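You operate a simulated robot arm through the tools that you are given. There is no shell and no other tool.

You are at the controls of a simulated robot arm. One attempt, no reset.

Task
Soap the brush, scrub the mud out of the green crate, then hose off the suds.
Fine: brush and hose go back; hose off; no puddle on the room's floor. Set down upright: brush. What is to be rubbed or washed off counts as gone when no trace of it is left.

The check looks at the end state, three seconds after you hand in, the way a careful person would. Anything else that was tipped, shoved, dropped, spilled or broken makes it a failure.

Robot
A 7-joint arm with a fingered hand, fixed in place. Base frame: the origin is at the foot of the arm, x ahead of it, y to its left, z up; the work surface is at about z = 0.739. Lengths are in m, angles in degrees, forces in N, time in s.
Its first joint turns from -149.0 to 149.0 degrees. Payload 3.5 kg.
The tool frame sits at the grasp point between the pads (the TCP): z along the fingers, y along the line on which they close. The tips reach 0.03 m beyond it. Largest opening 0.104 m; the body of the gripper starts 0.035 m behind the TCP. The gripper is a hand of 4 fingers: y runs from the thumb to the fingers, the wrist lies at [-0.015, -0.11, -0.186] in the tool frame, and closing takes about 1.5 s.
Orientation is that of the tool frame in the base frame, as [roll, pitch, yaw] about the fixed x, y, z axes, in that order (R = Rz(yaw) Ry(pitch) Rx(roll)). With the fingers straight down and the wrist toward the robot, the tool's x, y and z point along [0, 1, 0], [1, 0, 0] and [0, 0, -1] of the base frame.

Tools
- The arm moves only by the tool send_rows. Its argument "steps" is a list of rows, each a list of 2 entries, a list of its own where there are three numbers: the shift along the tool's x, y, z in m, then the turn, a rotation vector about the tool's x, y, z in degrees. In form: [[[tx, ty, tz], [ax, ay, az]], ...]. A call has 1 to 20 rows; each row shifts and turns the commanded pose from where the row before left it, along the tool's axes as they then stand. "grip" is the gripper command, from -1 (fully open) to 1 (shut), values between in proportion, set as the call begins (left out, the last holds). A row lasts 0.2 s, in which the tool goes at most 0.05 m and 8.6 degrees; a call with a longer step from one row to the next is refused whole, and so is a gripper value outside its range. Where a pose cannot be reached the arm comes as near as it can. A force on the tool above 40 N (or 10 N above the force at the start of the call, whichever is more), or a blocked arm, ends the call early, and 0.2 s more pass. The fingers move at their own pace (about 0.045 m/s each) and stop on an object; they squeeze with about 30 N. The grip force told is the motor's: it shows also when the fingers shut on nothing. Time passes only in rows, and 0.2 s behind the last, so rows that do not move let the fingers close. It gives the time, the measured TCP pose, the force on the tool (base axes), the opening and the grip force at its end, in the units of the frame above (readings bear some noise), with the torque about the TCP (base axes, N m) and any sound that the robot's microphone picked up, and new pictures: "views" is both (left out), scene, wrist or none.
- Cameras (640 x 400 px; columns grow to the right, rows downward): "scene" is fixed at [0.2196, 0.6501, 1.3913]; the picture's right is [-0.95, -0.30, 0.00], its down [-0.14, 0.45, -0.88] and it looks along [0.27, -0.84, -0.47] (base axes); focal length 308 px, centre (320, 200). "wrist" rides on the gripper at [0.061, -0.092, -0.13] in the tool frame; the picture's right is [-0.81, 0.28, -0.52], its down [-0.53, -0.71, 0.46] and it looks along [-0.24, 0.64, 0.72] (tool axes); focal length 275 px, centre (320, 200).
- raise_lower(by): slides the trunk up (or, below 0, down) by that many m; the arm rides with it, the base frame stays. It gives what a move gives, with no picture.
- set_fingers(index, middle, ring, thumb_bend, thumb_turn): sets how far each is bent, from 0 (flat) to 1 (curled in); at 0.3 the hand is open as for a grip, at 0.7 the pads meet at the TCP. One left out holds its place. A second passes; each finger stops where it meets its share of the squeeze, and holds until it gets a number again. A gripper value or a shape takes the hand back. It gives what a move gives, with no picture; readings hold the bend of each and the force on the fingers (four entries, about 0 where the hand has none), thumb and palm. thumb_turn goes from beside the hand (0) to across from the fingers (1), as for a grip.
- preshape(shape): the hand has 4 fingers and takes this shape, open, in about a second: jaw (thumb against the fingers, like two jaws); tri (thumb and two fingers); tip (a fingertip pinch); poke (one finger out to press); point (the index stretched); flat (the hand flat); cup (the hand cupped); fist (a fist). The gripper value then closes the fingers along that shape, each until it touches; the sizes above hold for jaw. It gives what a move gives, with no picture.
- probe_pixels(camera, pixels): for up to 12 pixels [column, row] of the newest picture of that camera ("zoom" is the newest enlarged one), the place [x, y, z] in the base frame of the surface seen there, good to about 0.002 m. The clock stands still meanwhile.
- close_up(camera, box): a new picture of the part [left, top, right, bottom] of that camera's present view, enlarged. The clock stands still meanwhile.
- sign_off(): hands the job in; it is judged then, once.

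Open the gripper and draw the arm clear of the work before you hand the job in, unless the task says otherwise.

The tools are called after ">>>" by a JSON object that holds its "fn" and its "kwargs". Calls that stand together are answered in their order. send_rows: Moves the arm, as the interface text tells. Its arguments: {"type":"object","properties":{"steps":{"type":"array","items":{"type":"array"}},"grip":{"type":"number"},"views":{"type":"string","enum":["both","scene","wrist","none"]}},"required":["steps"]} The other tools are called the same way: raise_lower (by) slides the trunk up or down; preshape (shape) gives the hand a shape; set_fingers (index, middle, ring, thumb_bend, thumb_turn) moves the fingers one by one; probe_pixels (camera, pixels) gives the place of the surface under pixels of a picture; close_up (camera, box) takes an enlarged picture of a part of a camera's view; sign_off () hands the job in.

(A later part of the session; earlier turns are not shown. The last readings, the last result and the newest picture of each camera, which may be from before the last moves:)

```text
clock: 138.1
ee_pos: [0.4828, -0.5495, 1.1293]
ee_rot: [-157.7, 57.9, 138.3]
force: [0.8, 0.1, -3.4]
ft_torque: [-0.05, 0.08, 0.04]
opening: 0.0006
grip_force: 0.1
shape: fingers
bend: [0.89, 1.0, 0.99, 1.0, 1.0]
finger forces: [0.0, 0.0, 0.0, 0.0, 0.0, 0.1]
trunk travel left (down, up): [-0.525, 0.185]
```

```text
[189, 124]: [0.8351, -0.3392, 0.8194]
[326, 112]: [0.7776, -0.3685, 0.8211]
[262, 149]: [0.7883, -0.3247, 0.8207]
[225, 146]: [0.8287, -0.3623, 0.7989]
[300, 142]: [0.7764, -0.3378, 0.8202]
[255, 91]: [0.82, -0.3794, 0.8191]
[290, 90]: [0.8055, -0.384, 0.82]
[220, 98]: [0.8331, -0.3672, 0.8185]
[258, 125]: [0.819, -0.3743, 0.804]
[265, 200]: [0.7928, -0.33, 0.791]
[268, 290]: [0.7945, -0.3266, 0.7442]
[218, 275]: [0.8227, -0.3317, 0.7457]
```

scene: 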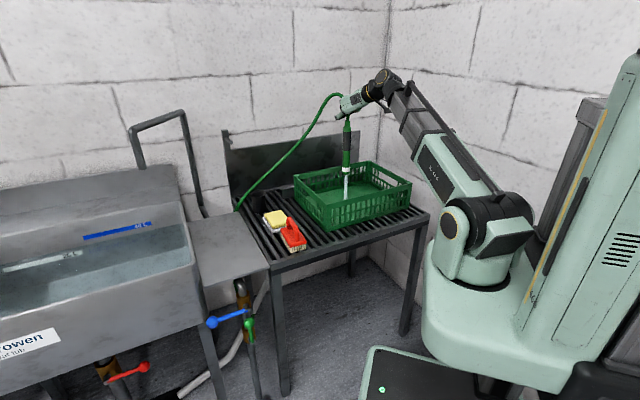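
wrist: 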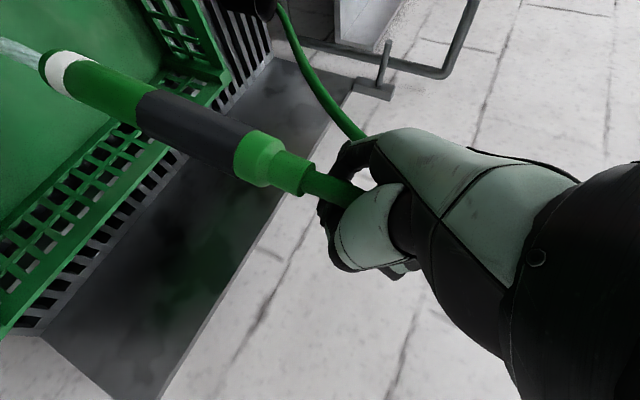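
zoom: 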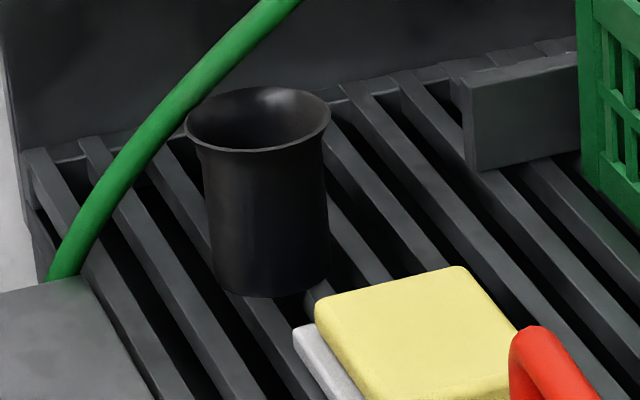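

Cup centre ≈(0.8055,-0.3535), rim z≈0.82, radius ≈0.032. I'll carry the nozzle back along the far side (away from the soap) and stop above the cup.

>>> {"fn": "send_rows", "kwargs": {"steps": [[[-0.0177, 0.0245, 0.0206], [0, 0, 0]], [[-0.0177, 0.0245, 0.0206], [0, 0, 0]], [[-0.0177, 0.0245, 0.0206], [0, 0, 0]], [[-0.0177, 0.0245, 0.0206], [0, 0, 0]], [[-0.0031, 0.0373, -0.0099], [0, 0, 0]], [[-0.0031, 0.0373, -0.0099], [0, 0, 0]], [[-0.0031, 0.0373, -0.0099], [0, 0, 0]], [[-0.0031, 0.0373, -0.0099], [0, 0, 0]], [[-0.0031, 0.0373, -0.0099], [0, 0, 0]], [[-0.0031, 0.0373, -0.0099], [0, 0, 0]], [[-0.0031, 0.0373, -0.0099], [0, 0, 0]], [[0, 0, 0], [0, 0, 0]], [[0, 0, 0], [0, 0, 0]], [[0, 0, 0], [0, 0, 0]]], "views": "both"}}

>>> {"fn": "close_up", "kwargs": {"camera": "scene", "box": [225, 100, 321, 230]}}

>>> {"fn": "close_up", "kwargs": {"camera": "scene", "box": [235, 165, 295, 225]}}

```text
clock: 141.1
ee_pos: [0.8301, -0.421, 1.1282]
ee_rot: [-157.7, 57.9, 138.2]
force: [-0.5, -0.3, -3.3]
ft_torque: [-0.03, 0.02, 0.0]
opening: 0.0004
grip_force: 0.1
shape: fingers
bend: [0.89, 1.0, 0.99, 1.0, 1.0]
finger forces: [0.0, 0.0, 0.1, 0.0, 0.0, 0.1]
trunk travel left (down, up): [-0.525, 0.185]
```

scene: 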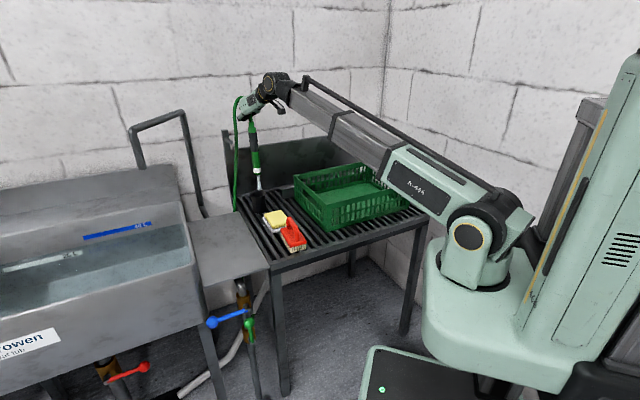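
wrist: 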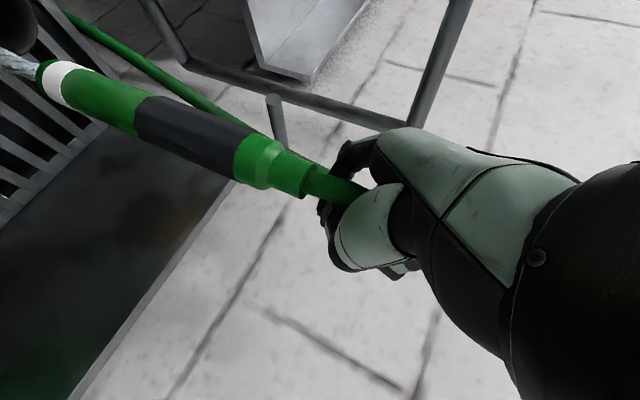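

```text
3.08 times, centred on (273, 165) of scene
```

zoom: 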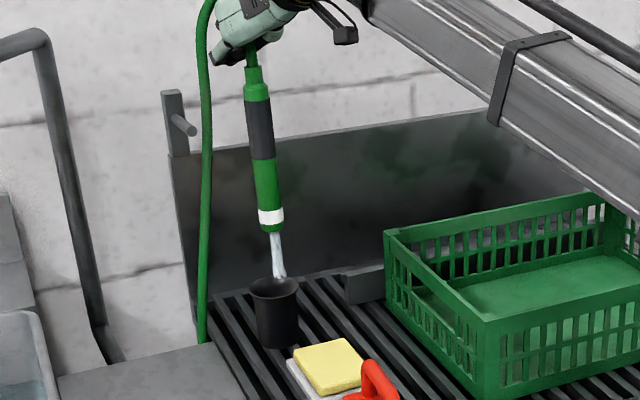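

```text
6.67 times, centred on (265, 195) of scene
```

zoom: 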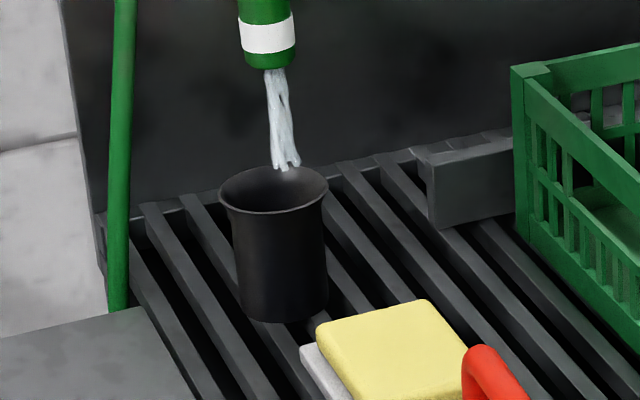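

The jet falls near the cup's back rim. I'll probe the tip and jet position relative to the cup centre.

>>> {"fn": "probe_pixels", "kwargs": {"camera": "zoom", "pixels": [[268, 60], [248, 55], [290, 55], [266, 35], [278, 110], [285, 160], [272, 85], [263, 5]]}}

>>> {"fn": "probe_pixels", "kwargs": {"camera": "wrist", "pixels": [[45, 72], [65, 85], [100, 98], [190, 130], [255, 160], [20, 65], [40, 90]]}}

```text
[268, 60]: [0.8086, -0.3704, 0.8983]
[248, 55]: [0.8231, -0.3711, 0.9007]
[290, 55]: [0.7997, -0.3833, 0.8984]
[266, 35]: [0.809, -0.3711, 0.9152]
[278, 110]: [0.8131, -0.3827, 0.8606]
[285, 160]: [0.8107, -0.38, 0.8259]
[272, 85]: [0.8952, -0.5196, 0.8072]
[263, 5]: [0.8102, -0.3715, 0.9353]
```

```text
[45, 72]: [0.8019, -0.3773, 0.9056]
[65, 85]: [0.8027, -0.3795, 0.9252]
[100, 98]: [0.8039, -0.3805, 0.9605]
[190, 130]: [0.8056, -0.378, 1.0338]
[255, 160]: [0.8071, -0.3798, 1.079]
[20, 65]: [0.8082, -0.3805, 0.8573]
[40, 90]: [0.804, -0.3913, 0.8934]
```

Tip centre ≈(0.8167,-0.383); the cup centre is at (0.8055,-0.3535). Shifting by (-0.011,+0.030) and letting it settle.

>>> {"fn": "send_rows", "kwargs": {"steps": [[[0.0074, 0.0023, -0.0138], [0, 0, 0]], [[0.0074, 0.0022, -0.0137], [0, 0, 0]], [[0, 0, 0], [0, 0, 0]], [[0, 0, 0], [0, 0, 0]], [[0, 0, 0], [0, 0, 0]], [[0, 0, 0], [0, 0, 0]]], "views": "both"}}

>>> {"fn": "close_up", "kwargs": {"camera": "scene", "box": [235, 165, 295, 225]}}

>>> {"fn": "probe_pixels", "kwargs": {"camera": "wrist", "pixels": [[45, 72], [65, 85], [100, 98], [190, 130], [255, 160], [20, 65], [40, 90]]}}

```text
clock: 142.4
ee_pos: [0.8191, -0.3913, 1.1284]
ee_rot: [-157.6, 57.9, 138.3]
force: [0.1, 0.5, -2.5]
ft_torque: [-0.03, 0.04, 0.0]
opening: 0.0002
grip_force: 0.0
shape: fingers
bend: [0.89, 1.0, 0.99, 1.0, 1.0]
finger forces: [0.0, 0.0, 0.1, 0.0, 0.0, 0.0]
trunk travel left (down, up): [-0.525, 0.185]
```

scene: 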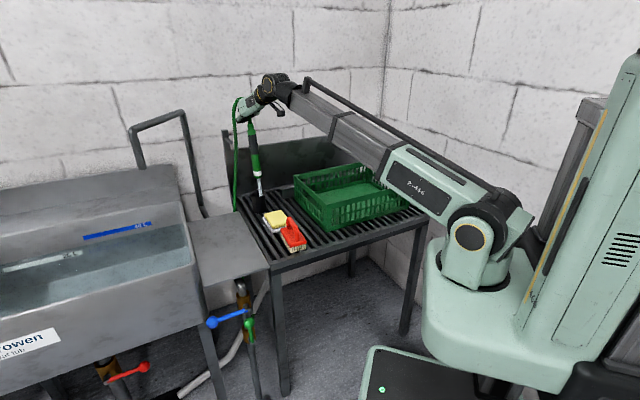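
wrist: 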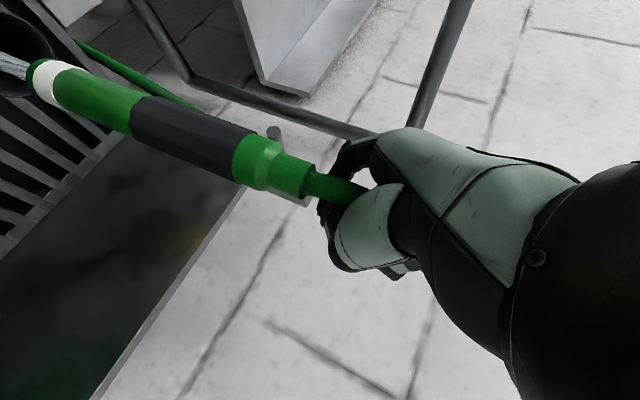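

```text
6.67 times, centred on (265, 195) of scene
```

zoom: 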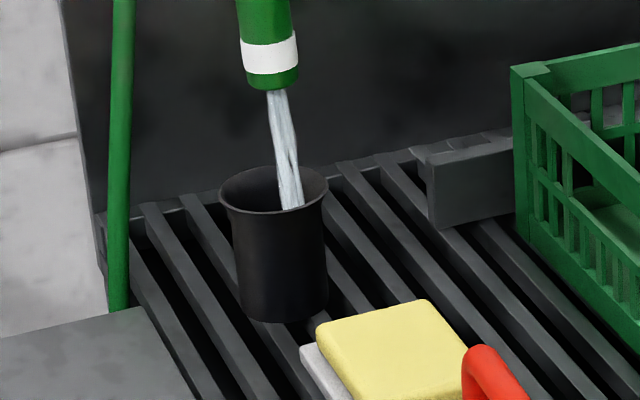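

```text
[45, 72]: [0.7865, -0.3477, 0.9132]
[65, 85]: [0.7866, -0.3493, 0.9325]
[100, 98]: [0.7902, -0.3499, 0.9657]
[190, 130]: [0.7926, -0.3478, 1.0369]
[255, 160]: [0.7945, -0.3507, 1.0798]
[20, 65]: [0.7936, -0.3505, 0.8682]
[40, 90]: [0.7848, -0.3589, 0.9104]
```

The jet now falls inside the cup and the tip is within 4 mm of its centre. A 4 mm correction, then lowering the nozzle into the cup.

>>> {"fn": "send_rows", "kwargs": {"steps": [[[-0.0019, 0.0029, 0.0021], [0, 0, 0]], [[0.0169, 0.004, 0.0098], [0, 0, 0]], [[0.0169, 0.004, 0.0098], [0, 0, 0]], [[0, 0, 0], [0, 0, 0]], [[0, 0, 0], [0, 0, 0]]], "views": "both"}}

>>> {"fn": "close_up", "kwargs": {"camera": "scene", "box": [235, 165, 295, 225]}}

>>> {"fn": "probe_pixels", "kwargs": {"camera": "zoom", "pixels": [[268, 110], [248, 110], [288, 110], [268, 85], [268, 40], [285, 150], [225, 195], [325, 190]]}}

```text
clock: 143.7
ee_pos: [0.8239, -0.3935, 1.0883]
ee_rot: [-157.8, 57.9, 138.1]
force: [-0.1, 0.4, -2.1]
ft_torque: [-0.04, 0.04, 0.02]
opening: 0.0004
grip_force: 0.1
shape: fingers
bend: [0.89, 1.0, 0.99, 1.0, 1.0]
finger forces: [0.1, 0.1, 0.0, 0.0, 0.0, 0.1]
trunk travel left (down, up): [-0.525, 0.185]
```

scene: 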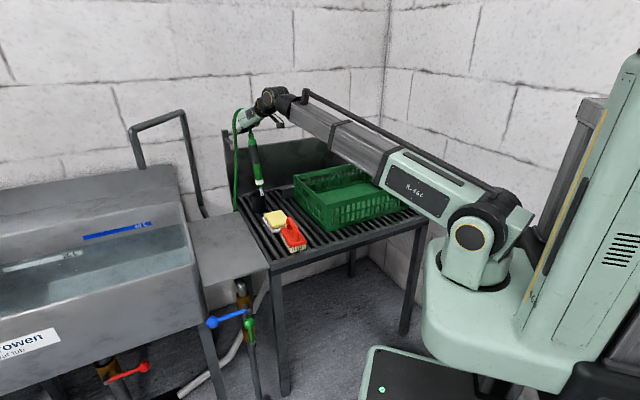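
wrist: 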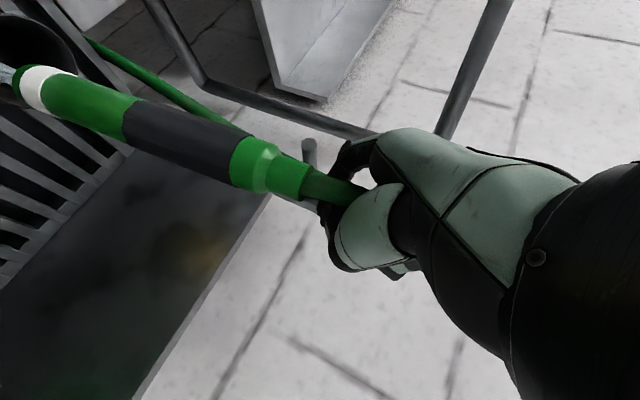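

```text
6.67 times, centred on (265, 195) of scene
```

zoom: 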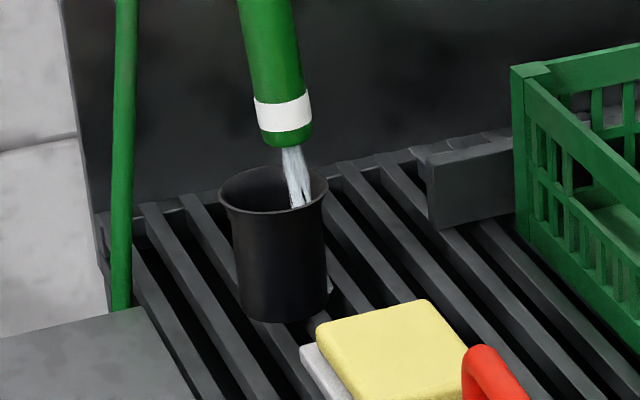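

```text
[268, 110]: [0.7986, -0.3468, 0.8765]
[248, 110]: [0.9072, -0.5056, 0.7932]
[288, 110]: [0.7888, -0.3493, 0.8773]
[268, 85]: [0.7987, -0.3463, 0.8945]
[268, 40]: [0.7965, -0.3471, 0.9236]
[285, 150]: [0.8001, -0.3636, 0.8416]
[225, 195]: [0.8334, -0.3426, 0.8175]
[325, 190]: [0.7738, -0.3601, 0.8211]
```

The tip is ~1 cm off toward (−x,−y). Correcting by (+0.008,+0.008) and re-checking before entering the cup.

>>> {"fn": "send_rows", "kwargs": {"steps": [[[-0.0003, 0.0107, -0.0038], [0, 0, 0]], [[0, 0, 0], [0, 0, 0]], [[0, 0, 0], [0, 0, 0]], [[0, 0, 0], [0, 0, 0]], [[0, 0, 0], [0, 0, 0]]], "views": "scene"}}

>>> {"fn": "close_up", "kwargs": {"camera": "scene", "box": [235, 165, 295, 225]}}

>>> {"fn": "probe_pixels", "kwargs": {"camera": "zoom", "pixels": [[275, 130], [275, 105], [255, 120], [295, 120], [265, 60], [280, 165]]}}

```text
clock: 144.8
ee_pos: [0.8317, -0.3845, 1.0898]
ee_rot: [-157.6, 57.9, 138.4]
force: [0.0, -1.0, -2.8]
ft_torque: [-0.06, 0.03, -0.01]
opening: 0.0004
grip_force: 0.2
shape: fingers
bend: [0.89, 1.0, 0.99, 1.0, 1.0]
finger forces: [0.1, 0.0, 0.0, 0.1, 0.1, 0.0]
trunk travel left (down, up): [-0.525, 0.185]
```

scene: 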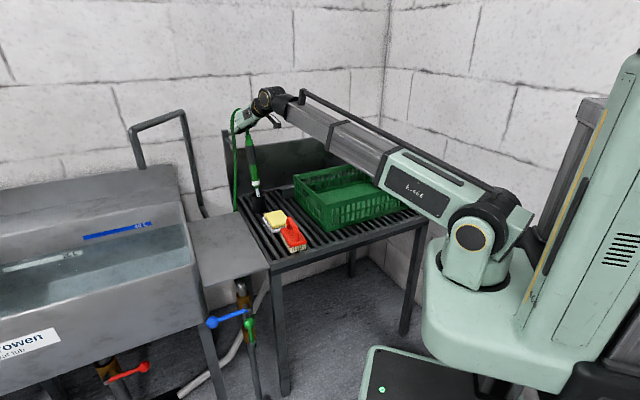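

```text
6.67 times, centred on (265, 195) of scene
```

zoom: 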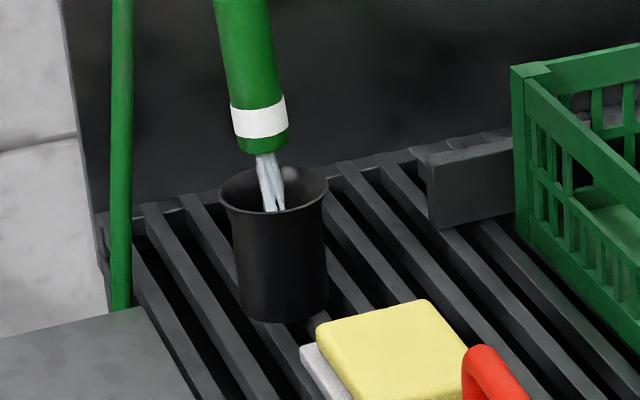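

```text
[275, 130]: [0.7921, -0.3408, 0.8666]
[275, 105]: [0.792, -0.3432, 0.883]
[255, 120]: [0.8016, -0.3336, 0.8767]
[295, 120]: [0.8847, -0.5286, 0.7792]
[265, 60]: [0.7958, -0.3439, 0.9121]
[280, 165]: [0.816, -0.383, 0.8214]
```

Tip centre ≈(0.806,-0.349), well over the cup. Lowering 4 cm into the rim.

>>> {"fn": "send_rows", "kwargs": {"steps": [[[0.0169, 0.004, 0.0098], [0, 0, 0]], [[0.0169, 0.004, 0.0098], [0, 0, 0]], [[0, 0, 0], [0, 0, 0]], [[0, 0, 0], [0, 0, 0]]], "views": "scene"}}

>>> {"fn": "close_up", "kwargs": {"camera": "scene", "box": [225, 125, 309, 225]}}

```text
clock: 145.8
ee_pos: [0.8312, -0.3843, 1.0505]
ee_rot: [-157.8, 57.9, 138.1]
force: [0.4, 0.2, -3.2]
ft_torque: [-0.07, 0.03, 0.01]
opening: 0.0006
grip_force: 0.0
shape: fingers
bend: [0.89, 1.0, 0.99, 1.0, 1.0]
finger forces: [0.0, 0.0, 0.0, 0.0, 0.0, 0.0]
trunk travel left (down, up): [-0.525, 0.185]
```

scene: 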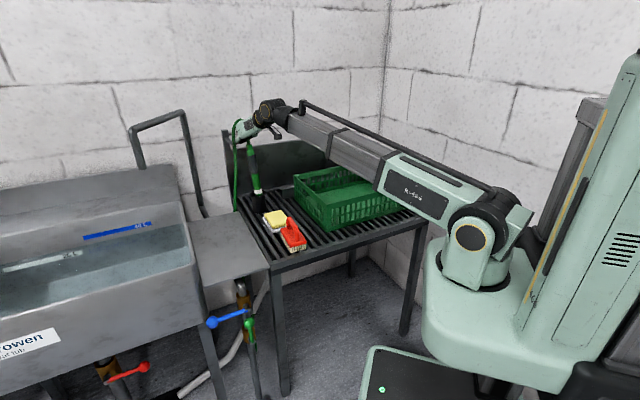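

```text
4.00 times, centred on (267, 175) of scene
```

zoom: 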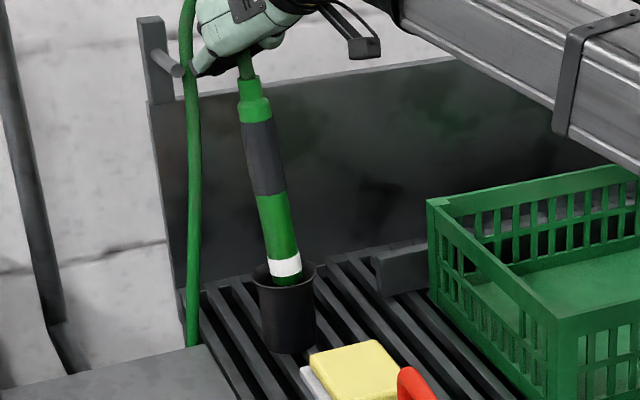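

The tip is inside the cup. Continuing down until the weight is taken.

>>> {"fn": "send_rows", "kwargs": {"steps": [[[0.0169, 0.004, 0.0098], [0, 0, 0]], [[0.0169, 0.004, 0.0098], [0, 0, 0]], [[0, 0, 0], [0, 0, 0]]], "views": "none"}}

>>> {"fn": "send_rows", "kwargs": {"steps": [[[0.0169, 0.004, 0.0098], [0, 0, 0]], [[0, 0, 0], [0, 0, 0]]], "views": "scene"}}

>>> {"fn": "close_up", "kwargs": {"camera": "scene", "box": [225, 125, 309, 225]}}

```text
clock: 146.7
ee_pos: [0.8313, -0.3859, 1.0098]
ee_rot: [-157.8, 57.9, 138.3]
force: [-0.4, 1.1, -3.0]
ft_torque: [-0.03, 0.05, -0.01]
opening: 0.0002
grip_force: 0.0
shape: fingers
bend: [0.89, 1.0, 0.99, 1.0, 1.0]
finger forces: [0.1, 0.1, 0.0, 0.0, 0.0, 0.0]
trunk travel left (down, up): [-0.525, 0.185]
```

```text
clock: 147.2
ee_pos: [0.832, -0.3851, 0.9887]
ee_rot: [-157.7, 57.9, 138.2]
force: [-0.4, 0.3, -3.3]
ft_torque: [-0.05, 0.01, 0.03]
opening: 0.0005
grip_force: 0.0
shape: fingers
bend: [0.89, 1.0, 0.99, 1.0, 1.0]
finger forces: [0.0, 0.0, 0.0, 0.1, 0.0, 0.0]
trunk travel left (down, up): [-0.525, 0.185]
```

scene: 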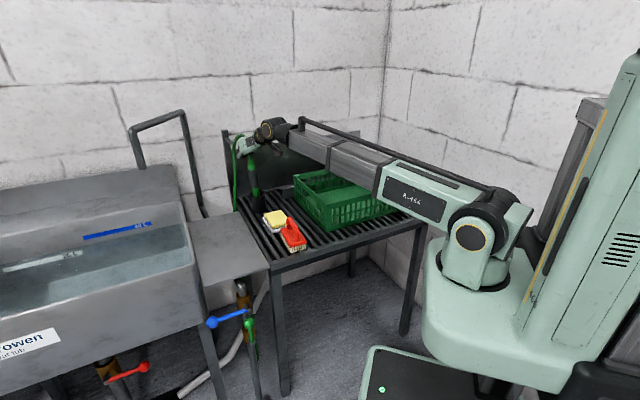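

```text
4.00 times, centred on (267, 175) of scene
```

zoom: 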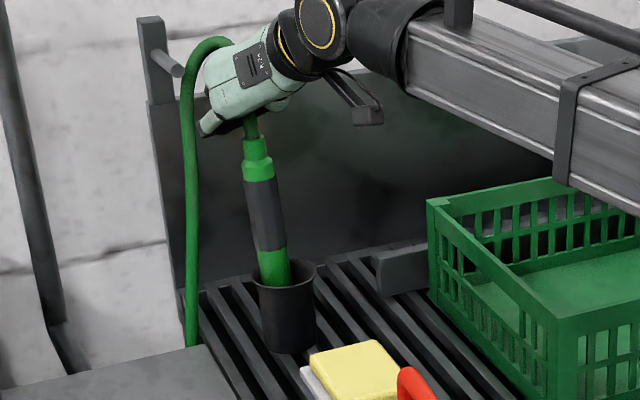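

Nearly home. I'll probe the nozzle top's height against its original resting height (collar z≈0.935).

>>> {"fn": "probe_pixels", "kwargs": {"camera": "zoom", "pixels": [[258, 170], [255, 150], [265, 210], [272, 265], [252, 128]]}}

>>> {"fn": "send_rows", "kwargs": {"steps": [[[0.0085, 0.002, 0.0049], [0, 0, 0]], [[0, 0, 0], [0, 0, 0]]], "views": "none"}}

```text
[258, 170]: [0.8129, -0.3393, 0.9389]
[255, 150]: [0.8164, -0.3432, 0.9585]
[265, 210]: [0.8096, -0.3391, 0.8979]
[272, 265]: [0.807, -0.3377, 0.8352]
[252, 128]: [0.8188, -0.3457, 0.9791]
```

```text
clock: 147.8
ee_pos: [0.8308, -0.3856, 0.9797]
ee_rot: [-157.9, 58.0, 138.1]
force: [0.8, 1.1, 0.8]
ft_torque: [0.04, 0.05, 0.02]
opening: 0.0003
grip_force: 0.1
shape: fingers
bend: [0.89, 1.0, 0.99, 1.0, 1.0]
finger forces: [0.0, 0.0, 0.1, 0.0, 0.0, 0.1]
trunk travel left (down, up): [-0.525, 0.185]
```

The cup now carries the nozzle's weight (force ≈0, collar back at its original height). Opening the hand to release the hose.

>>> {"fn": "preshape", "kwargs": {"shape": "jaw"}}

>>> {"fn": "send_rows", "kwargs": {"steps": [[[0, 0, 0], [0, 0, 0]]], "grip": -1, "views": "both"}}

>>> {"fn": "close_up", "kwargs": {"camera": "scene", "box": [225, 125, 309, 225]}}

>>> {"fn": "close_up", "kwargs": {"camera": "wrist", "box": [100, 50, 460, 380]}}

```text
clock: 148.8
ee_pos: [0.832, -0.3857, 0.9803]
ee_rot: [-157.7, 58.0, 138.2]
force: [-0.1, 1.0, -0.2]
ft_torque: [0.03, -0.01, 0.0]
opening: 0.104
grip_force: 0.2
shape: jaw
bend: [0.3, 0.3, 0.3, 0.3, 0.98]
finger forces: [0.0, 0.1, 0.0, 0.0, 0.0, 0.0]
trunk travel left (down, up): [-0.525, 0.185]
```

```text
clock: 149.2
ee_pos: [0.832, -0.3858, 0.981]
ee_rot: [-157.7, 58.0, 138.4]
force: [0.3, 0.5, -0.4]
ft_torque: [-0.01, 0.01, -0.01]
opening: 0.1038
grip_force: 0.0
shape: jaw
bend: [0.3, 0.3, 0.3, 0.3, 0.98]
finger forces: [0.0, 0.0, 0.1, 0.1, 0.0, 0.0]
trunk travel left (down, up): [-0.525, 0.185]
```

scene: 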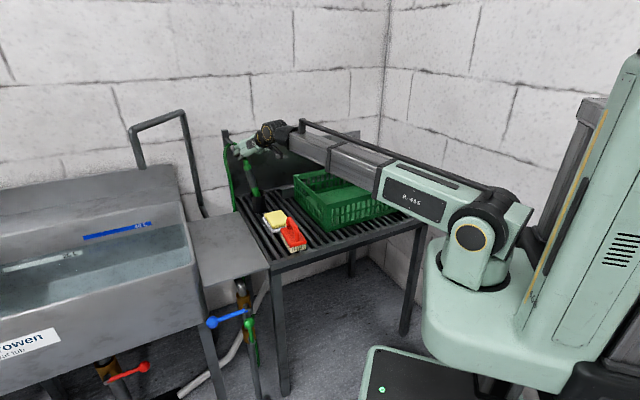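
wrist: 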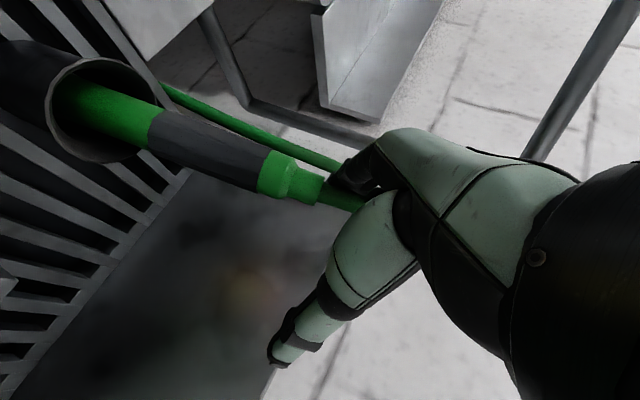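

```text
4.00 times, centred on (267, 175) of scene
```

zoom: 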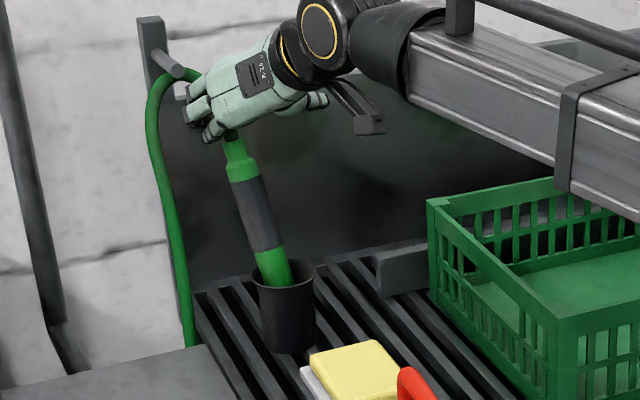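

```text
1.21 times, centred on (280, 215) of wrist
```

zoom: 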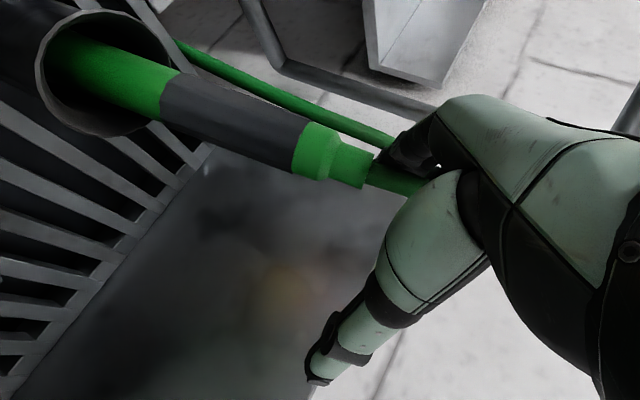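

The nozzle leans in the cup as it did originally. Withdrawing the open hand back along its approach direction.

>>> {"fn": "send_rows", "kwargs": {"steps": [[[0, 0, -0.02], [0, 0, 0]], [[0, 0, -0.03], [0, 0, 0]], [[0, 0, -0.03], [0, 0, 0]], [[0, 0, -0.04], [0, 0, 0]], [[0, 0, -0.04], [0, 0, 0]]], "views": "both"}}

>>> {"fn": "close_up", "kwargs": {"camera": "scene", "box": [205, 115, 325, 240]}}

```text
clock: 150.3
ee_pos: [0.779, -0.2567, 1.0593]
ee_rot: [-157.7, 58.1, 138.3]
force: [0.3, -0.2, -0.1]
ft_torque: [-0.03, -0.01, 0.02]
opening: 0.1038
grip_force: 0.0
shape: jaw
bend: [0.3, 0.3, 0.3, 0.3, 0.98]
finger forces: [0.0, 0.0, 0.0, 0.0, 0.0, 0.1]
trunk travel left (down, up): [-0.525, 0.185]
```

scene: 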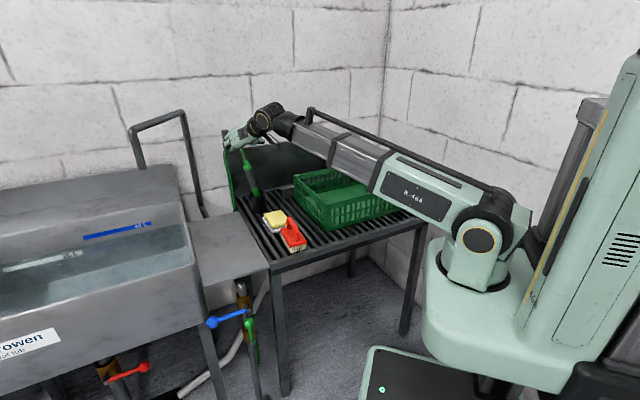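
wrist: 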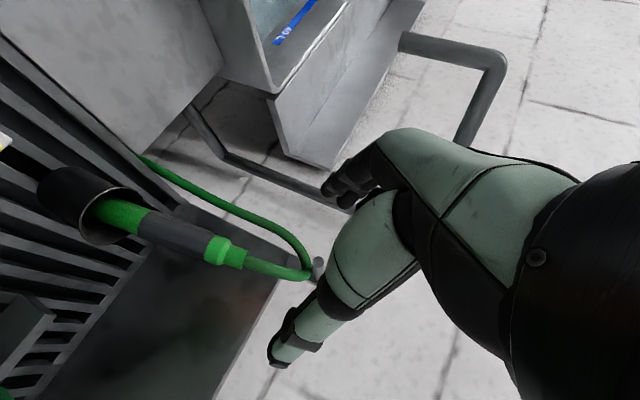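

```text
3.20 times, centred on (265, 178) of scene
```

zoom: 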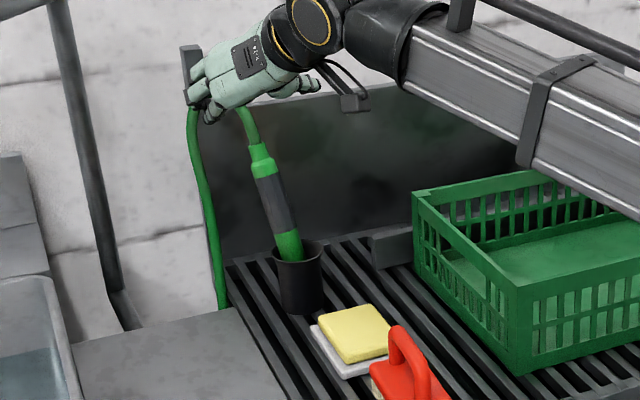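

Hose is back in its cup. Now to close the valve: retreat up and back from the hose, and restore the hand to straight-down.

>>> {"fn": "send_rows", "kwargs": {"steps": [[[0.0035, -0.0123, -0.035], [0, 0, 0]], [[0.0035, -0.0123, -0.035], [0, 0, 0]], [[0.0035, -0.0123, -0.035], [0, 0, 0]], [[0, 0, 0], [-2.9, 0, 5.02]], [[0, 0, 0], [-2.9, 0, 5.02]], [[0, 0, 0], [0, 7.5, 0]], [[0, 0, 0], [0, 7.5, 0]], [[0, 0, 0], [0, 7.5, 0]], [[0, 0, 0], [0, 7.5, 0]], [[0, 0, 0], [0, 7.5, 0]], [[0, 0, 0], [0, 7.5, 0]], [[0, 0, 0], [0, 7.5, 0]], [[0, 0, 0], [0, 7.5, 0]]], "views": "scene"}}

>>> {"fn": "close_up", "kwargs": {"camera": "scene", "box": [205, 115, 325, 240]}}

```text
clock: 153.2
ee_pos: [0.7075, -0.1865, 1.1084]
ee_rot: [180.0, -0.2, 119.1]
force: [-0.4, -0.1, 0.2]
ft_torque: [0.01, 0.0, -0.04]
opening: 0.1039
grip_force: 0.1
shape: jaw
bend: [0.3, 0.3, 0.3, 0.3, 0.98]
finger forces: [0.1, 0.0, 0.1, 0.0, 0.1, 0.1]
trunk travel left (down, up): [-0.525, 0.185]
```

scene: 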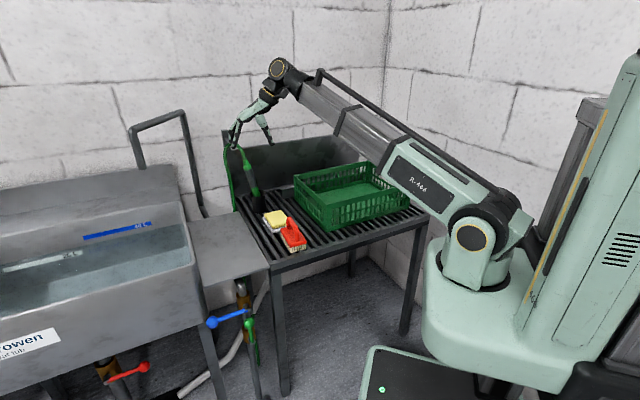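

```text
3.20 times, centred on (265, 178) of scene
```

zoom: 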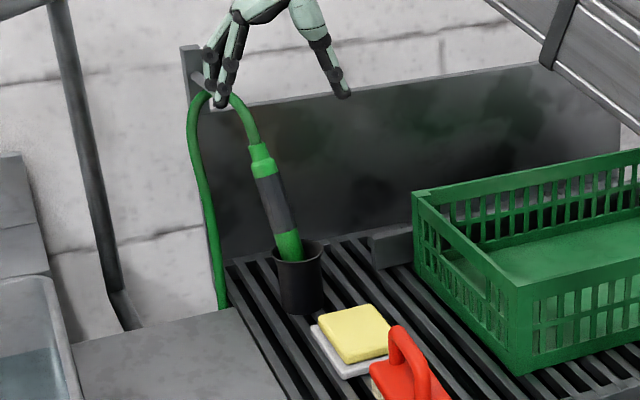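

Nozzle and hose look back to their original arrangement. Turning the hand to yaw 30° and moving out in front of the valve.

>>> {"fn": "send_rows", "kwargs": {"steps": [[[0, 0, 0], [0, 0, 8.1]], [[0, 0, 0], [0, 0, 8.1]], [[0, 0, 0], [0, 0, 8.1]], [[0, 0, 0], [0, 0, 8.1]], [[0, 0, 0], [0, 0, 8.1]], [[0, 0, 0], [0, 0, 8.1]], [[0, 0, 0], [0, 0, 8.1]], [[0, 0, 0], [0, 0, 8.1]], [[0, 0, 0], [0, 0, 8.1]], [[0, 0, 0], [0, 0, 8.1]], [[0, 0, 0], [0, 0, 8.1]], [[0.004, -0.0465, 0], [0, 0, 0]], [[0.004, -0.0465, 0], [0, 0, 0]], [[0.004, -0.0465, 0], [0, 0, 0]], [[0.004, -0.0465, 0], [0, 0, 0]], [[0.004, -0.0465, 0], [0, 0, 0]], [[0.004, -0.0465, 0], [0, 0, 0]], [[0.004, -0.0465, 0], [0, 0, 0]], [[0.004, -0.0465, 0], [0, 0, 0]], [[0.004, -0.0465, 0], [0, 0, 0]]], "views": "scene"}}

>>> {"fn": "preshape", "kwargs": {"shape": "flat"}}

>>> {"fn": "set_fingers", "kwargs": {"thumb_turn": 1, "thumb_bend": 0.9}}

```text
clock: 157.3
ee_pos: [0.5276, 0.1941, 1.11]
ee_rot: [-180.0, -0.1, 29.9]
force: [-0.4, -0.1, 0.3]
ft_torque: [0.0, -0.02, 0.03]
opening: 0.1038
grip_force: 0.0
shape: jaw
bend: [0.3, 0.3, 0.3, 0.3, 0.98]
finger forces: [0.1, 0.1, 0.0, 0.0, 0.0, 0.0]
trunk travel left (down, up): [-0.525, 0.185]
```

scene: 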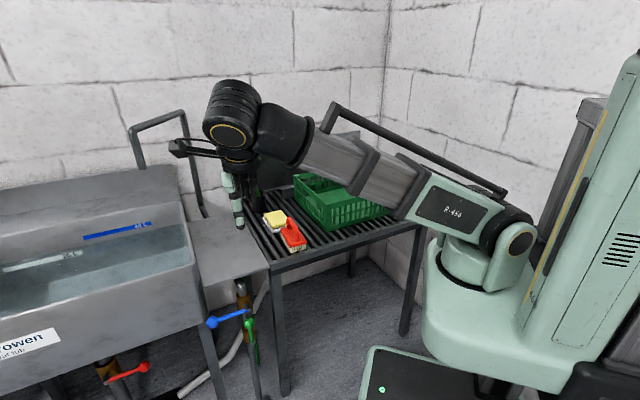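

```text
clock: 158.2
ee_pos: [0.5283, 0.1934, 1.109]
ee_rot: [180.0, 0.1, 30.0]
force: [0.8, 0.2, 0.5]
ft_torque: [-0.02, 0.02, 0.0]
opening: 0.0959
grip_force: 0.0
shape: flat
bend: [0.0, 0.0, 0.0, 0.39, 0.0]
finger forces: [0.0, 0.0, 0.0, 0.0, 0.0, 0.1]
trunk travel left (down, up): [-0.525, 0.185]
```

```text
clock: 159.2
ee_pos: [0.5295, 0.1934, 1.1097]
ee_rot: [180.0, 0.1, 30.0]
force: [0.1, -0.2, -0.2]
ft_torque: [-0.01, -0.02, 0.02]
opening: 0.056
grip_force: 0.0
shape: fingers
bend: [0.0, 0.0, 0.0, 0.9, 1.0]
finger forces: [0.0, 0.1, 0.0, 0.1, 0.1, 0.1]
trunk travel left (down, up): [-0.525, 0.185]
```

Tilting the flat hand forward again and lowering it in front of the valve.

>>> {"fn": "send_rows", "kwargs": {"steps": [[[0, 0, 0], [-7.6, 0, 0]], [[0, 0, 0], [-7.6, 0, 0]], [[0, 0, 0], [-7.6, 0, 0]], [[0, 0, 0], [-7.6, 0, 0]], [[0, 0, 0], [-7.6, 0, 0]], [[0, -0.0281, 0.0359], [0, 0, 0]], [[0, -0.0281, 0.0359], [0, 0, 0]], [[0, -0.0281, 0.0359], [0, 0, 0]], [[0, -0.0281, 0.0359], [0, 0, 0]], [[0, -0.0281, 0.0359], [0, 0, 0]], [[0, -0.0281, 0.0359], [0, 0, 0]], [[0, -0.0281, 0.0359], [0, 0, 0]], [[0, -0.0281, 0.0359], [0, 0, 0]], [[0, -0.0281, 0.0359], [0, 0, 0]]], "views": "none"}}

>>> {"fn": "raise_lower", "kwargs": {"by": -0.2}}

>>> {"fn": "send_rows", "kwargs": {"steps": [[[0, 0, 0], [0, 0, 0]]], "views": "both"}}

>>> {"fn": "close_up", "kwargs": {"camera": "scene", "box": [205, 270, 365, 380]}}

```text
clock: 162.2
ee_pos: [0.5287, 0.194, 0.7004]
ee_rot: [142.0, -0.1, 30.1]
force: [-0.8, -0.1, -0.1]
ft_torque: [0.0, -0.02, 0.0]
opening: 0.0556
grip_force: 0.1
shape: fingers
bend: [0.0, 0.0, 0.0, 0.9, 1.0]
finger forces: [0.1, 0.0, 0.0, 0.1, 0.1, 0.1]
trunk travel left (down, up): [-0.525, 0.185]
```

```text
clock: 164.4
ee_pos: [0.5284, 0.1941, 0.501]
ee_rot: [142.0, 0.0, 30.0]
force: [0.4, 0.4, 0.7]
ft_torque: [-0.01, 0.0, 0.04]
opening: 0.0562
grip_force: 0.0
shape: fingers
bend: [0.0, 0.0, 0.0, 0.9, 1.0]
finger forces: [0.0, 0.0, 0.1, 0.1, 0.1, 0.0]
trunk travel left (down, up): [-0.325, 0.385]
```

```text
clock: 164.8
ee_pos: [0.5292, 0.1941, 0.5006]
ee_rot: [142.0, 0.0, 30.1]
force: [0.9, -0.8, 0.1]
ft_torque: [0.01, 0.02, 0.01]
opening: 0.056
grip_force: 0.1
shape: fingers
bend: [0.0, 0.0, 0.0, 0.9, 1.0]
finger forces: [0.0, 0.1, 0.1, 0.0, 0.0, 0.0]
trunk travel left (down, up): [-0.325, 0.385]
```

scene: 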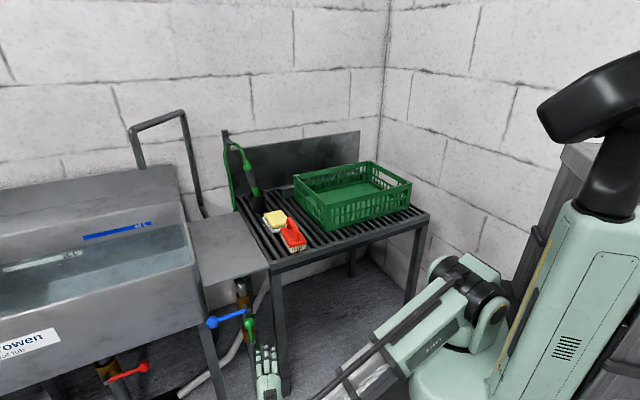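
wrist: 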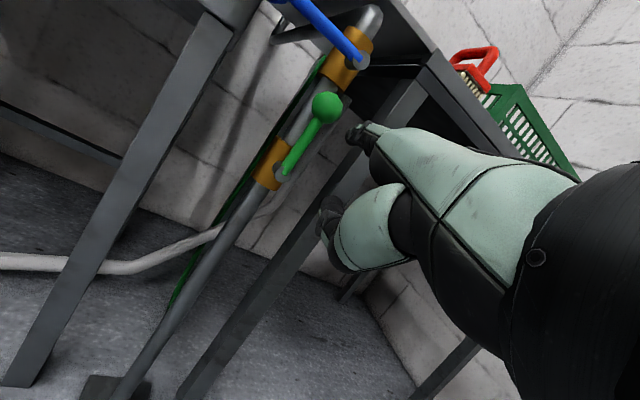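

```text
3.64 times, centred on (285, 325) of scene
```

zoom: 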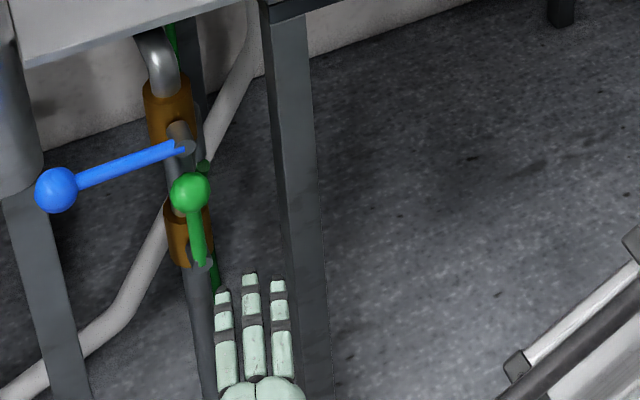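

No puddle visible on the floor. I'll probe the ball's current position, then position the fingers on its +q side.

>>> {"fn": "probe_pixels", "kwargs": {"camera": "zoom", "pixels": [[190, 192], [195, 230], [200, 255], [222, 295], [250, 280], [278, 288], [75, 185], [130, 165], [180, 148], [265, 390]]}}

```text
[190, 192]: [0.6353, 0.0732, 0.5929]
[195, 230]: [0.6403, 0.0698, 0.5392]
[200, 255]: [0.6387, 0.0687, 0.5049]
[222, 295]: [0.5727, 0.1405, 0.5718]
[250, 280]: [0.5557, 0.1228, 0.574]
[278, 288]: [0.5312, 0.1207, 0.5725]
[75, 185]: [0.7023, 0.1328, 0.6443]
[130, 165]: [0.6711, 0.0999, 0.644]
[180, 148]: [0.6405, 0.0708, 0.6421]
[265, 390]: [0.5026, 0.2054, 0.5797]
```

Ball centre ≈(0.640,0.065,0.582) — lever upright. Moving the fingers to its +q side below the blue lever.

>>> {"fn": "send_rows", "kwargs": {"steps": [[[0.0331, -0.0035, -0.0101], [0, 0, 0]], [[0.0331, -0.0034, -0.01], [0, 0, 0]], [[0.0076, 0.0223, 0.0174], [0, 0, 0]], [[0.0076, 0.0223, 0.0174], [0, 0, 0]], [[0.0076, 0.0223, 0.0174], [0, 0, 0]], [[0, 0, 0], [0, 0, 0]]], "views": "scene"}}

>>> {"fn": "close_up", "kwargs": {"camera": "scene", "box": [185, 270, 345, 380]}}

```text
clock: 166.2
ee_pos: [0.6379, 0.1809, 0.5121]
ee_rot: [142.1, -0.1, 30.1]
force: [-0.6, -0.1, -0.9]
ft_torque: [0.0, 0.02, -0.01]
opening: 0.0559
grip_force: 0.1
shape: fingers
bend: [0.0, 0.0, 0.0, 0.9, 1.0]
finger forces: [0.0, 0.0, 0.0, 0.0, 0.0, 0.0]
trunk travel left (down, up): [-0.325, 0.385]
```

scene: 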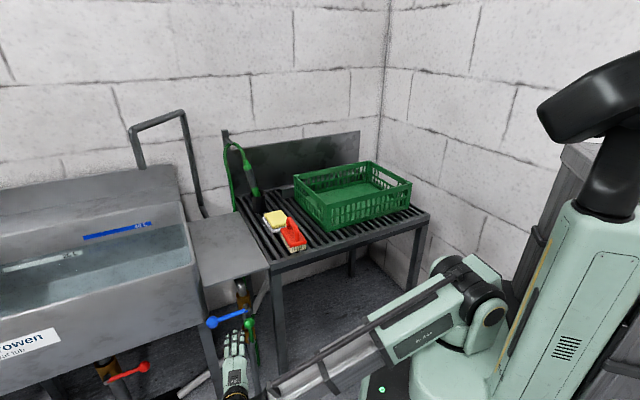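

```text
3.64 times, centred on (265, 325) of scene
```

zoom: 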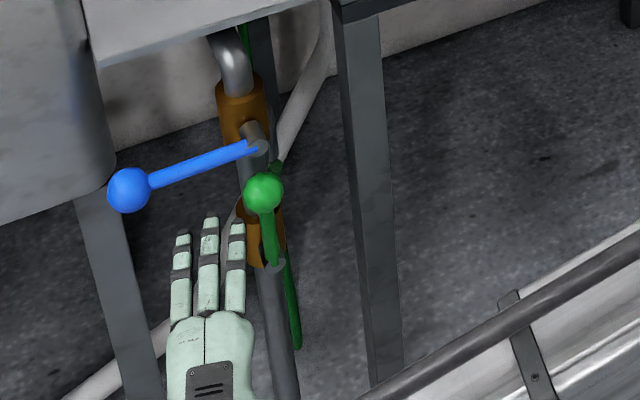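

Fingers are beside the lever under the blue handle. One more step forward, then push toward −q.

>>> {"fn": "send_rows", "kwargs": {"steps": [[[0.0078, 0.0228, 0.0179], [0, 0, 0]], [[-0.0097, 0.002, 0.0016], [0, 0, 0]], [[-0.0097, 0.002, 0.0016], [0, 0, 0]], [[-0.0097, 0.002, 0.0016], [0, 0, 0]]], "views": "scene"}}

>>> {"fn": "close_up", "kwargs": {"camera": "scene", "box": [185, 270, 345, 380]}}

```text
clock: 167.2
ee_pos: [0.6389, 0.1369, 0.5115]
ee_rot: [142.0, 0.0, 30.1]
force: [1.5, 1.8, 0.5]
ft_torque: [-0.21, 0.06, 0.11]
opening: 0.056
grip_force: 1.3
shape: fingers
bend: [0.0, 0.0, 0.0, 0.9, 1.0]
finger forces: [0.0, 0.0, 1.6, 0.1, 0.0, 0.1]
trunk travel left (down, up): [-0.325, 0.385]
```

scene: 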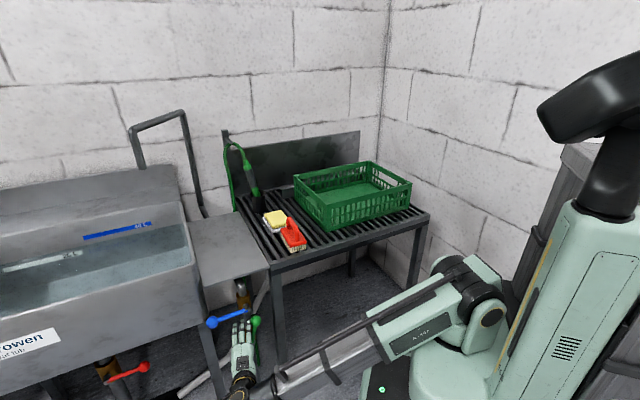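

```text
3.64 times, centred on (265, 325) of scene
```

zoom: 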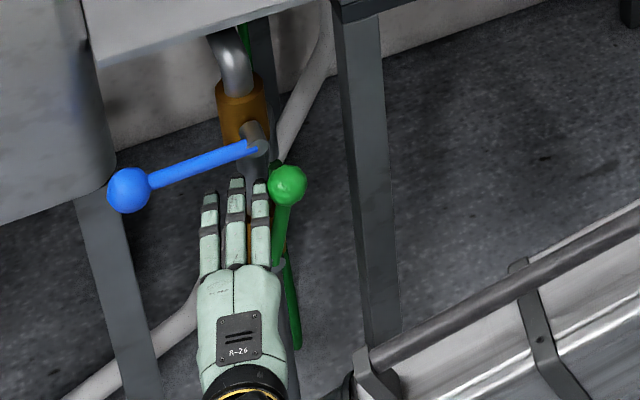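

The lever is swinging back with ~2 N. Continuing along the arc: toward −q, then downward.

>>> {"fn": "send_rows", "kwargs": {"steps": [[[-0.0145, 0.0031, 0.0024], [0, 0, 0]], [[-0.0145, 0.0031, 0.0024], [0, 0, 0]], [[-0.0203, -0.0012, 0.0105], [0, 0, 0]], [[-0.0184, -0.0053, 0.0148], [0, 0, 0]]], "views": "scene"}}

>>> {"fn": "close_up", "kwargs": {"camera": "scene", "box": [185, 270, 345, 380]}}

```text
clock: 167.9
ee_pos: [0.6153, 0.1205, 0.5116]
ee_rot: [141.9, 0.0, 30.7]
force: [-16.4, 36.0, -1.2]
ft_torque: [-2.47, -1.16, 0.47]
opening: 0.0556
grip_force: 19.3
shape: fingers
bend: [0.0, 0.0, 0.0, 0.9, 1.0]
finger forces: [0.0, 38.9, 0.9, 0.0, 0.0, 0.0]
trunk travel left (down, up): [-0.325, 0.385]
stopped in row 3: the force on the tool passed its limit at 51 N (the readings are from after the stop); the commanded pose is now the measured one
```

scene: 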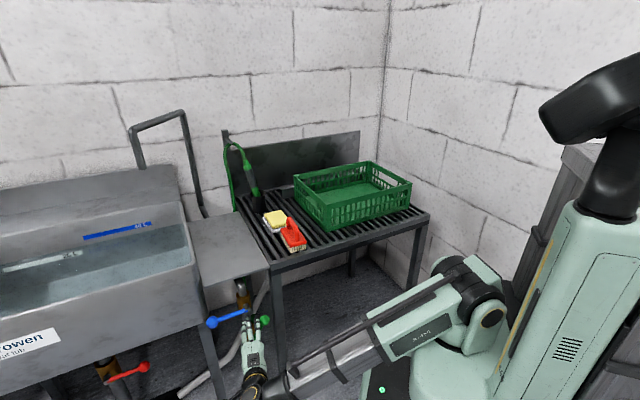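

```text
3.64 times, centred on (265, 325) of scene
```

zoom: 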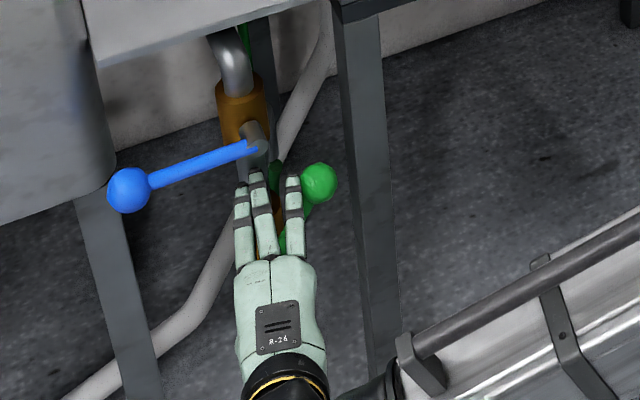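

The middle fingertip struck the pipe (38.9 N). I'll back off, curl index and middle away, and continue with only the ring finger.

>>> {"fn": "send_rows", "kwargs": {"steps": [[[0.0097, -0.002, -0.0016], [0, 0, 0]], [[-0.0052, -0.0152, -0.0119], [0, 0, 0]], [[-0.0052, -0.0152, -0.0119], [0, 0, 0]]], "views": "none"}}

>>> {"fn": "set_fingers", "kwargs": {"index": 1, "middle": 1}}

>>> {"fn": "send_rows", "kwargs": {"steps": [[[0, 0, 0], [0, 0, 0]]], "views": "both"}}

>>> {"fn": "close_up", "kwargs": {"camera": "scene", "box": [185, 270, 345, 380]}}

>>> {"fn": "probe_pixels", "kwargs": {"camera": "zoom", "pixels": [[318, 185], [290, 240], [240, 120], [262, 165], [180, 165], [125, 190]]}}

```text
clock: 168.7
ee_pos: [0.5939, 0.153, 0.5115]
ee_rot: [142.1, -0.1, 30.4]
force: [0.6, 0.6, 0.4]
ft_torque: [-0.04, -0.04, -0.03]
opening: 0.0558
grip_force: 0.0
shape: fingers
bend: [0.0, 0.0, 0.0, 0.9, 1.0]
finger forces: [0.1, 0.0, 0.0, 0.0, 0.0, 0.0]
trunk travel left (down, up): [-0.325, 0.385]
```

```text
clock: 169.7
ee_pos: [0.5942, 0.1517, 0.5122]
ee_rot: [142.0, 0.0, 30.4]
force: [-0.8, 0.0, 0.4]
ft_torque: [0.01, 0.02, -0.01]
opening: 0.0046
grip_force: 0.1
shape: fingers
bend: [0.74, 1.0, 0.0, 0.9, 1.0]
finger forces: [0.0, 0.0, 0.0, 0.0, 0.1, 0.0]
trunk travel left (down, up): [-0.325, 0.385]
```

```text
clock: 170.1
ee_pos: [0.5939, 0.1513, 0.5108]
ee_rot: [142.1, 0.0, 30.4]
force: [-0.1, 1.1, -0.6]
ft_torque: [0.01, -0.01, -0.02]
opening: 0.0039
grip_force: 0.1
shape: fingers
bend: [0.75, 1.0, 0.0, 0.91, 1.0]
finger forces: [0.0, 0.0, 0.0, 0.1, 0.0, 0.0]
trunk travel left (down, up): [-0.325, 0.385]
```

scene: 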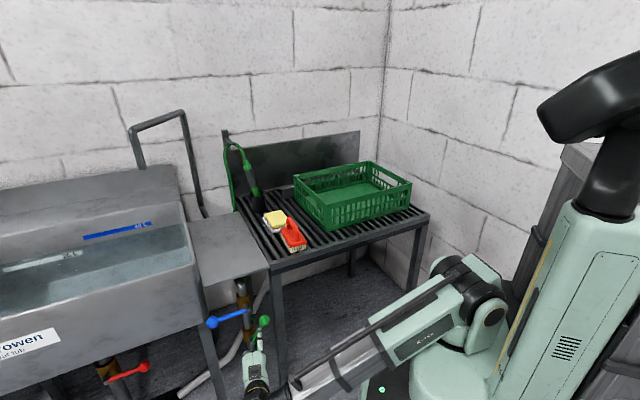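
wrist: 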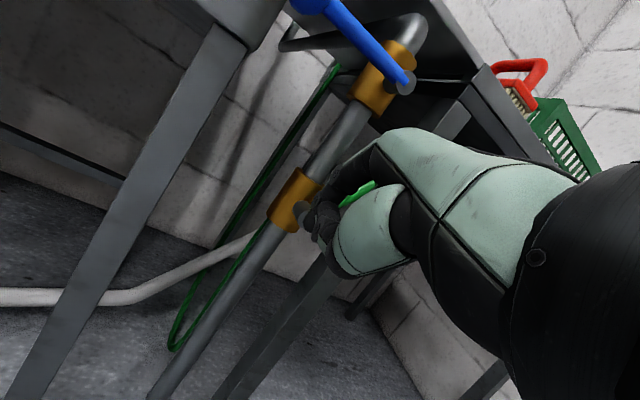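

```text
3.64 times, centred on (265, 325) of scene
```

zoom: 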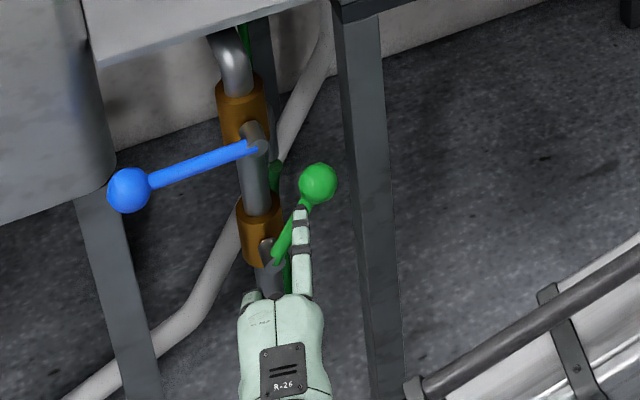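

```text
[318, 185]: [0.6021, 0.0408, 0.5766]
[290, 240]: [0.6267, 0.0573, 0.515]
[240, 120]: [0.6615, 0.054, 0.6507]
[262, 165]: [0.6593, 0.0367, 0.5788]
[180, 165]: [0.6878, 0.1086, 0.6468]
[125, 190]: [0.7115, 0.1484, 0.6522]
```

Only the ring finger is extended now; lever at ~58°. Moving forward again and pushing along the arc down to horizontal.

>>> {"fn": "send_rows", "kwargs": {"steps": [[[0.0059, 0.0172, 0.0134], [0, 0, 0]], [[0.0058, 0.0171, 0.0134], [0, 0, 0]], [[-0.0145, 0.0012, 0.0048], [0, 0, 0]], [[-0.0135, 0.001, 0.0046], [0, 0, 0]]], "views": "scene"}}

>>> {"fn": "close_up", "kwargs": {"camera": "scene", "box": [185, 270, 345, 380]}}

```text
clock: 171.1
ee_pos: [0.6073, 0.1011, 0.5037]
ee_rot: [142.2, 0.0, 30.4]
force: [1.3, 0.7, 0.5]
ft_torque: [-0.08, 0.09, 0.1]
opening: 0.004
grip_force: 0.6
shape: fingers
bend: [0.75, 1.0, 0.0, 0.91, 1.0]
finger forces: [0.0, 0.1, 1.4, 0.0, 0.0, 0.0]
trunk travel left (down, up): [-0.325, 0.385]
```

scene: 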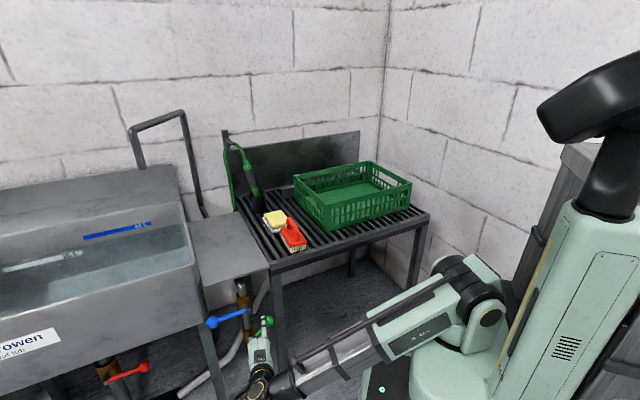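

```text
3.64 times, centred on (265, 325) of scene
```

zoom: 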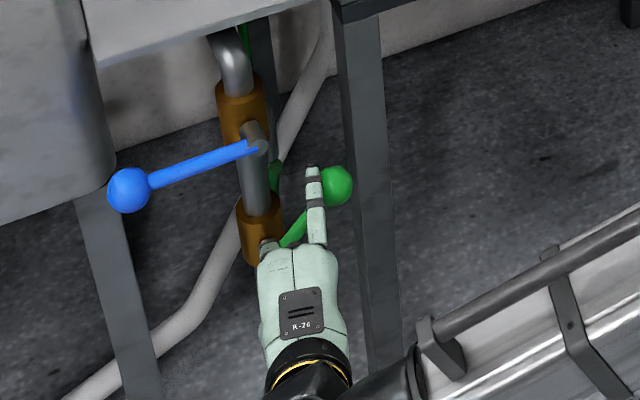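

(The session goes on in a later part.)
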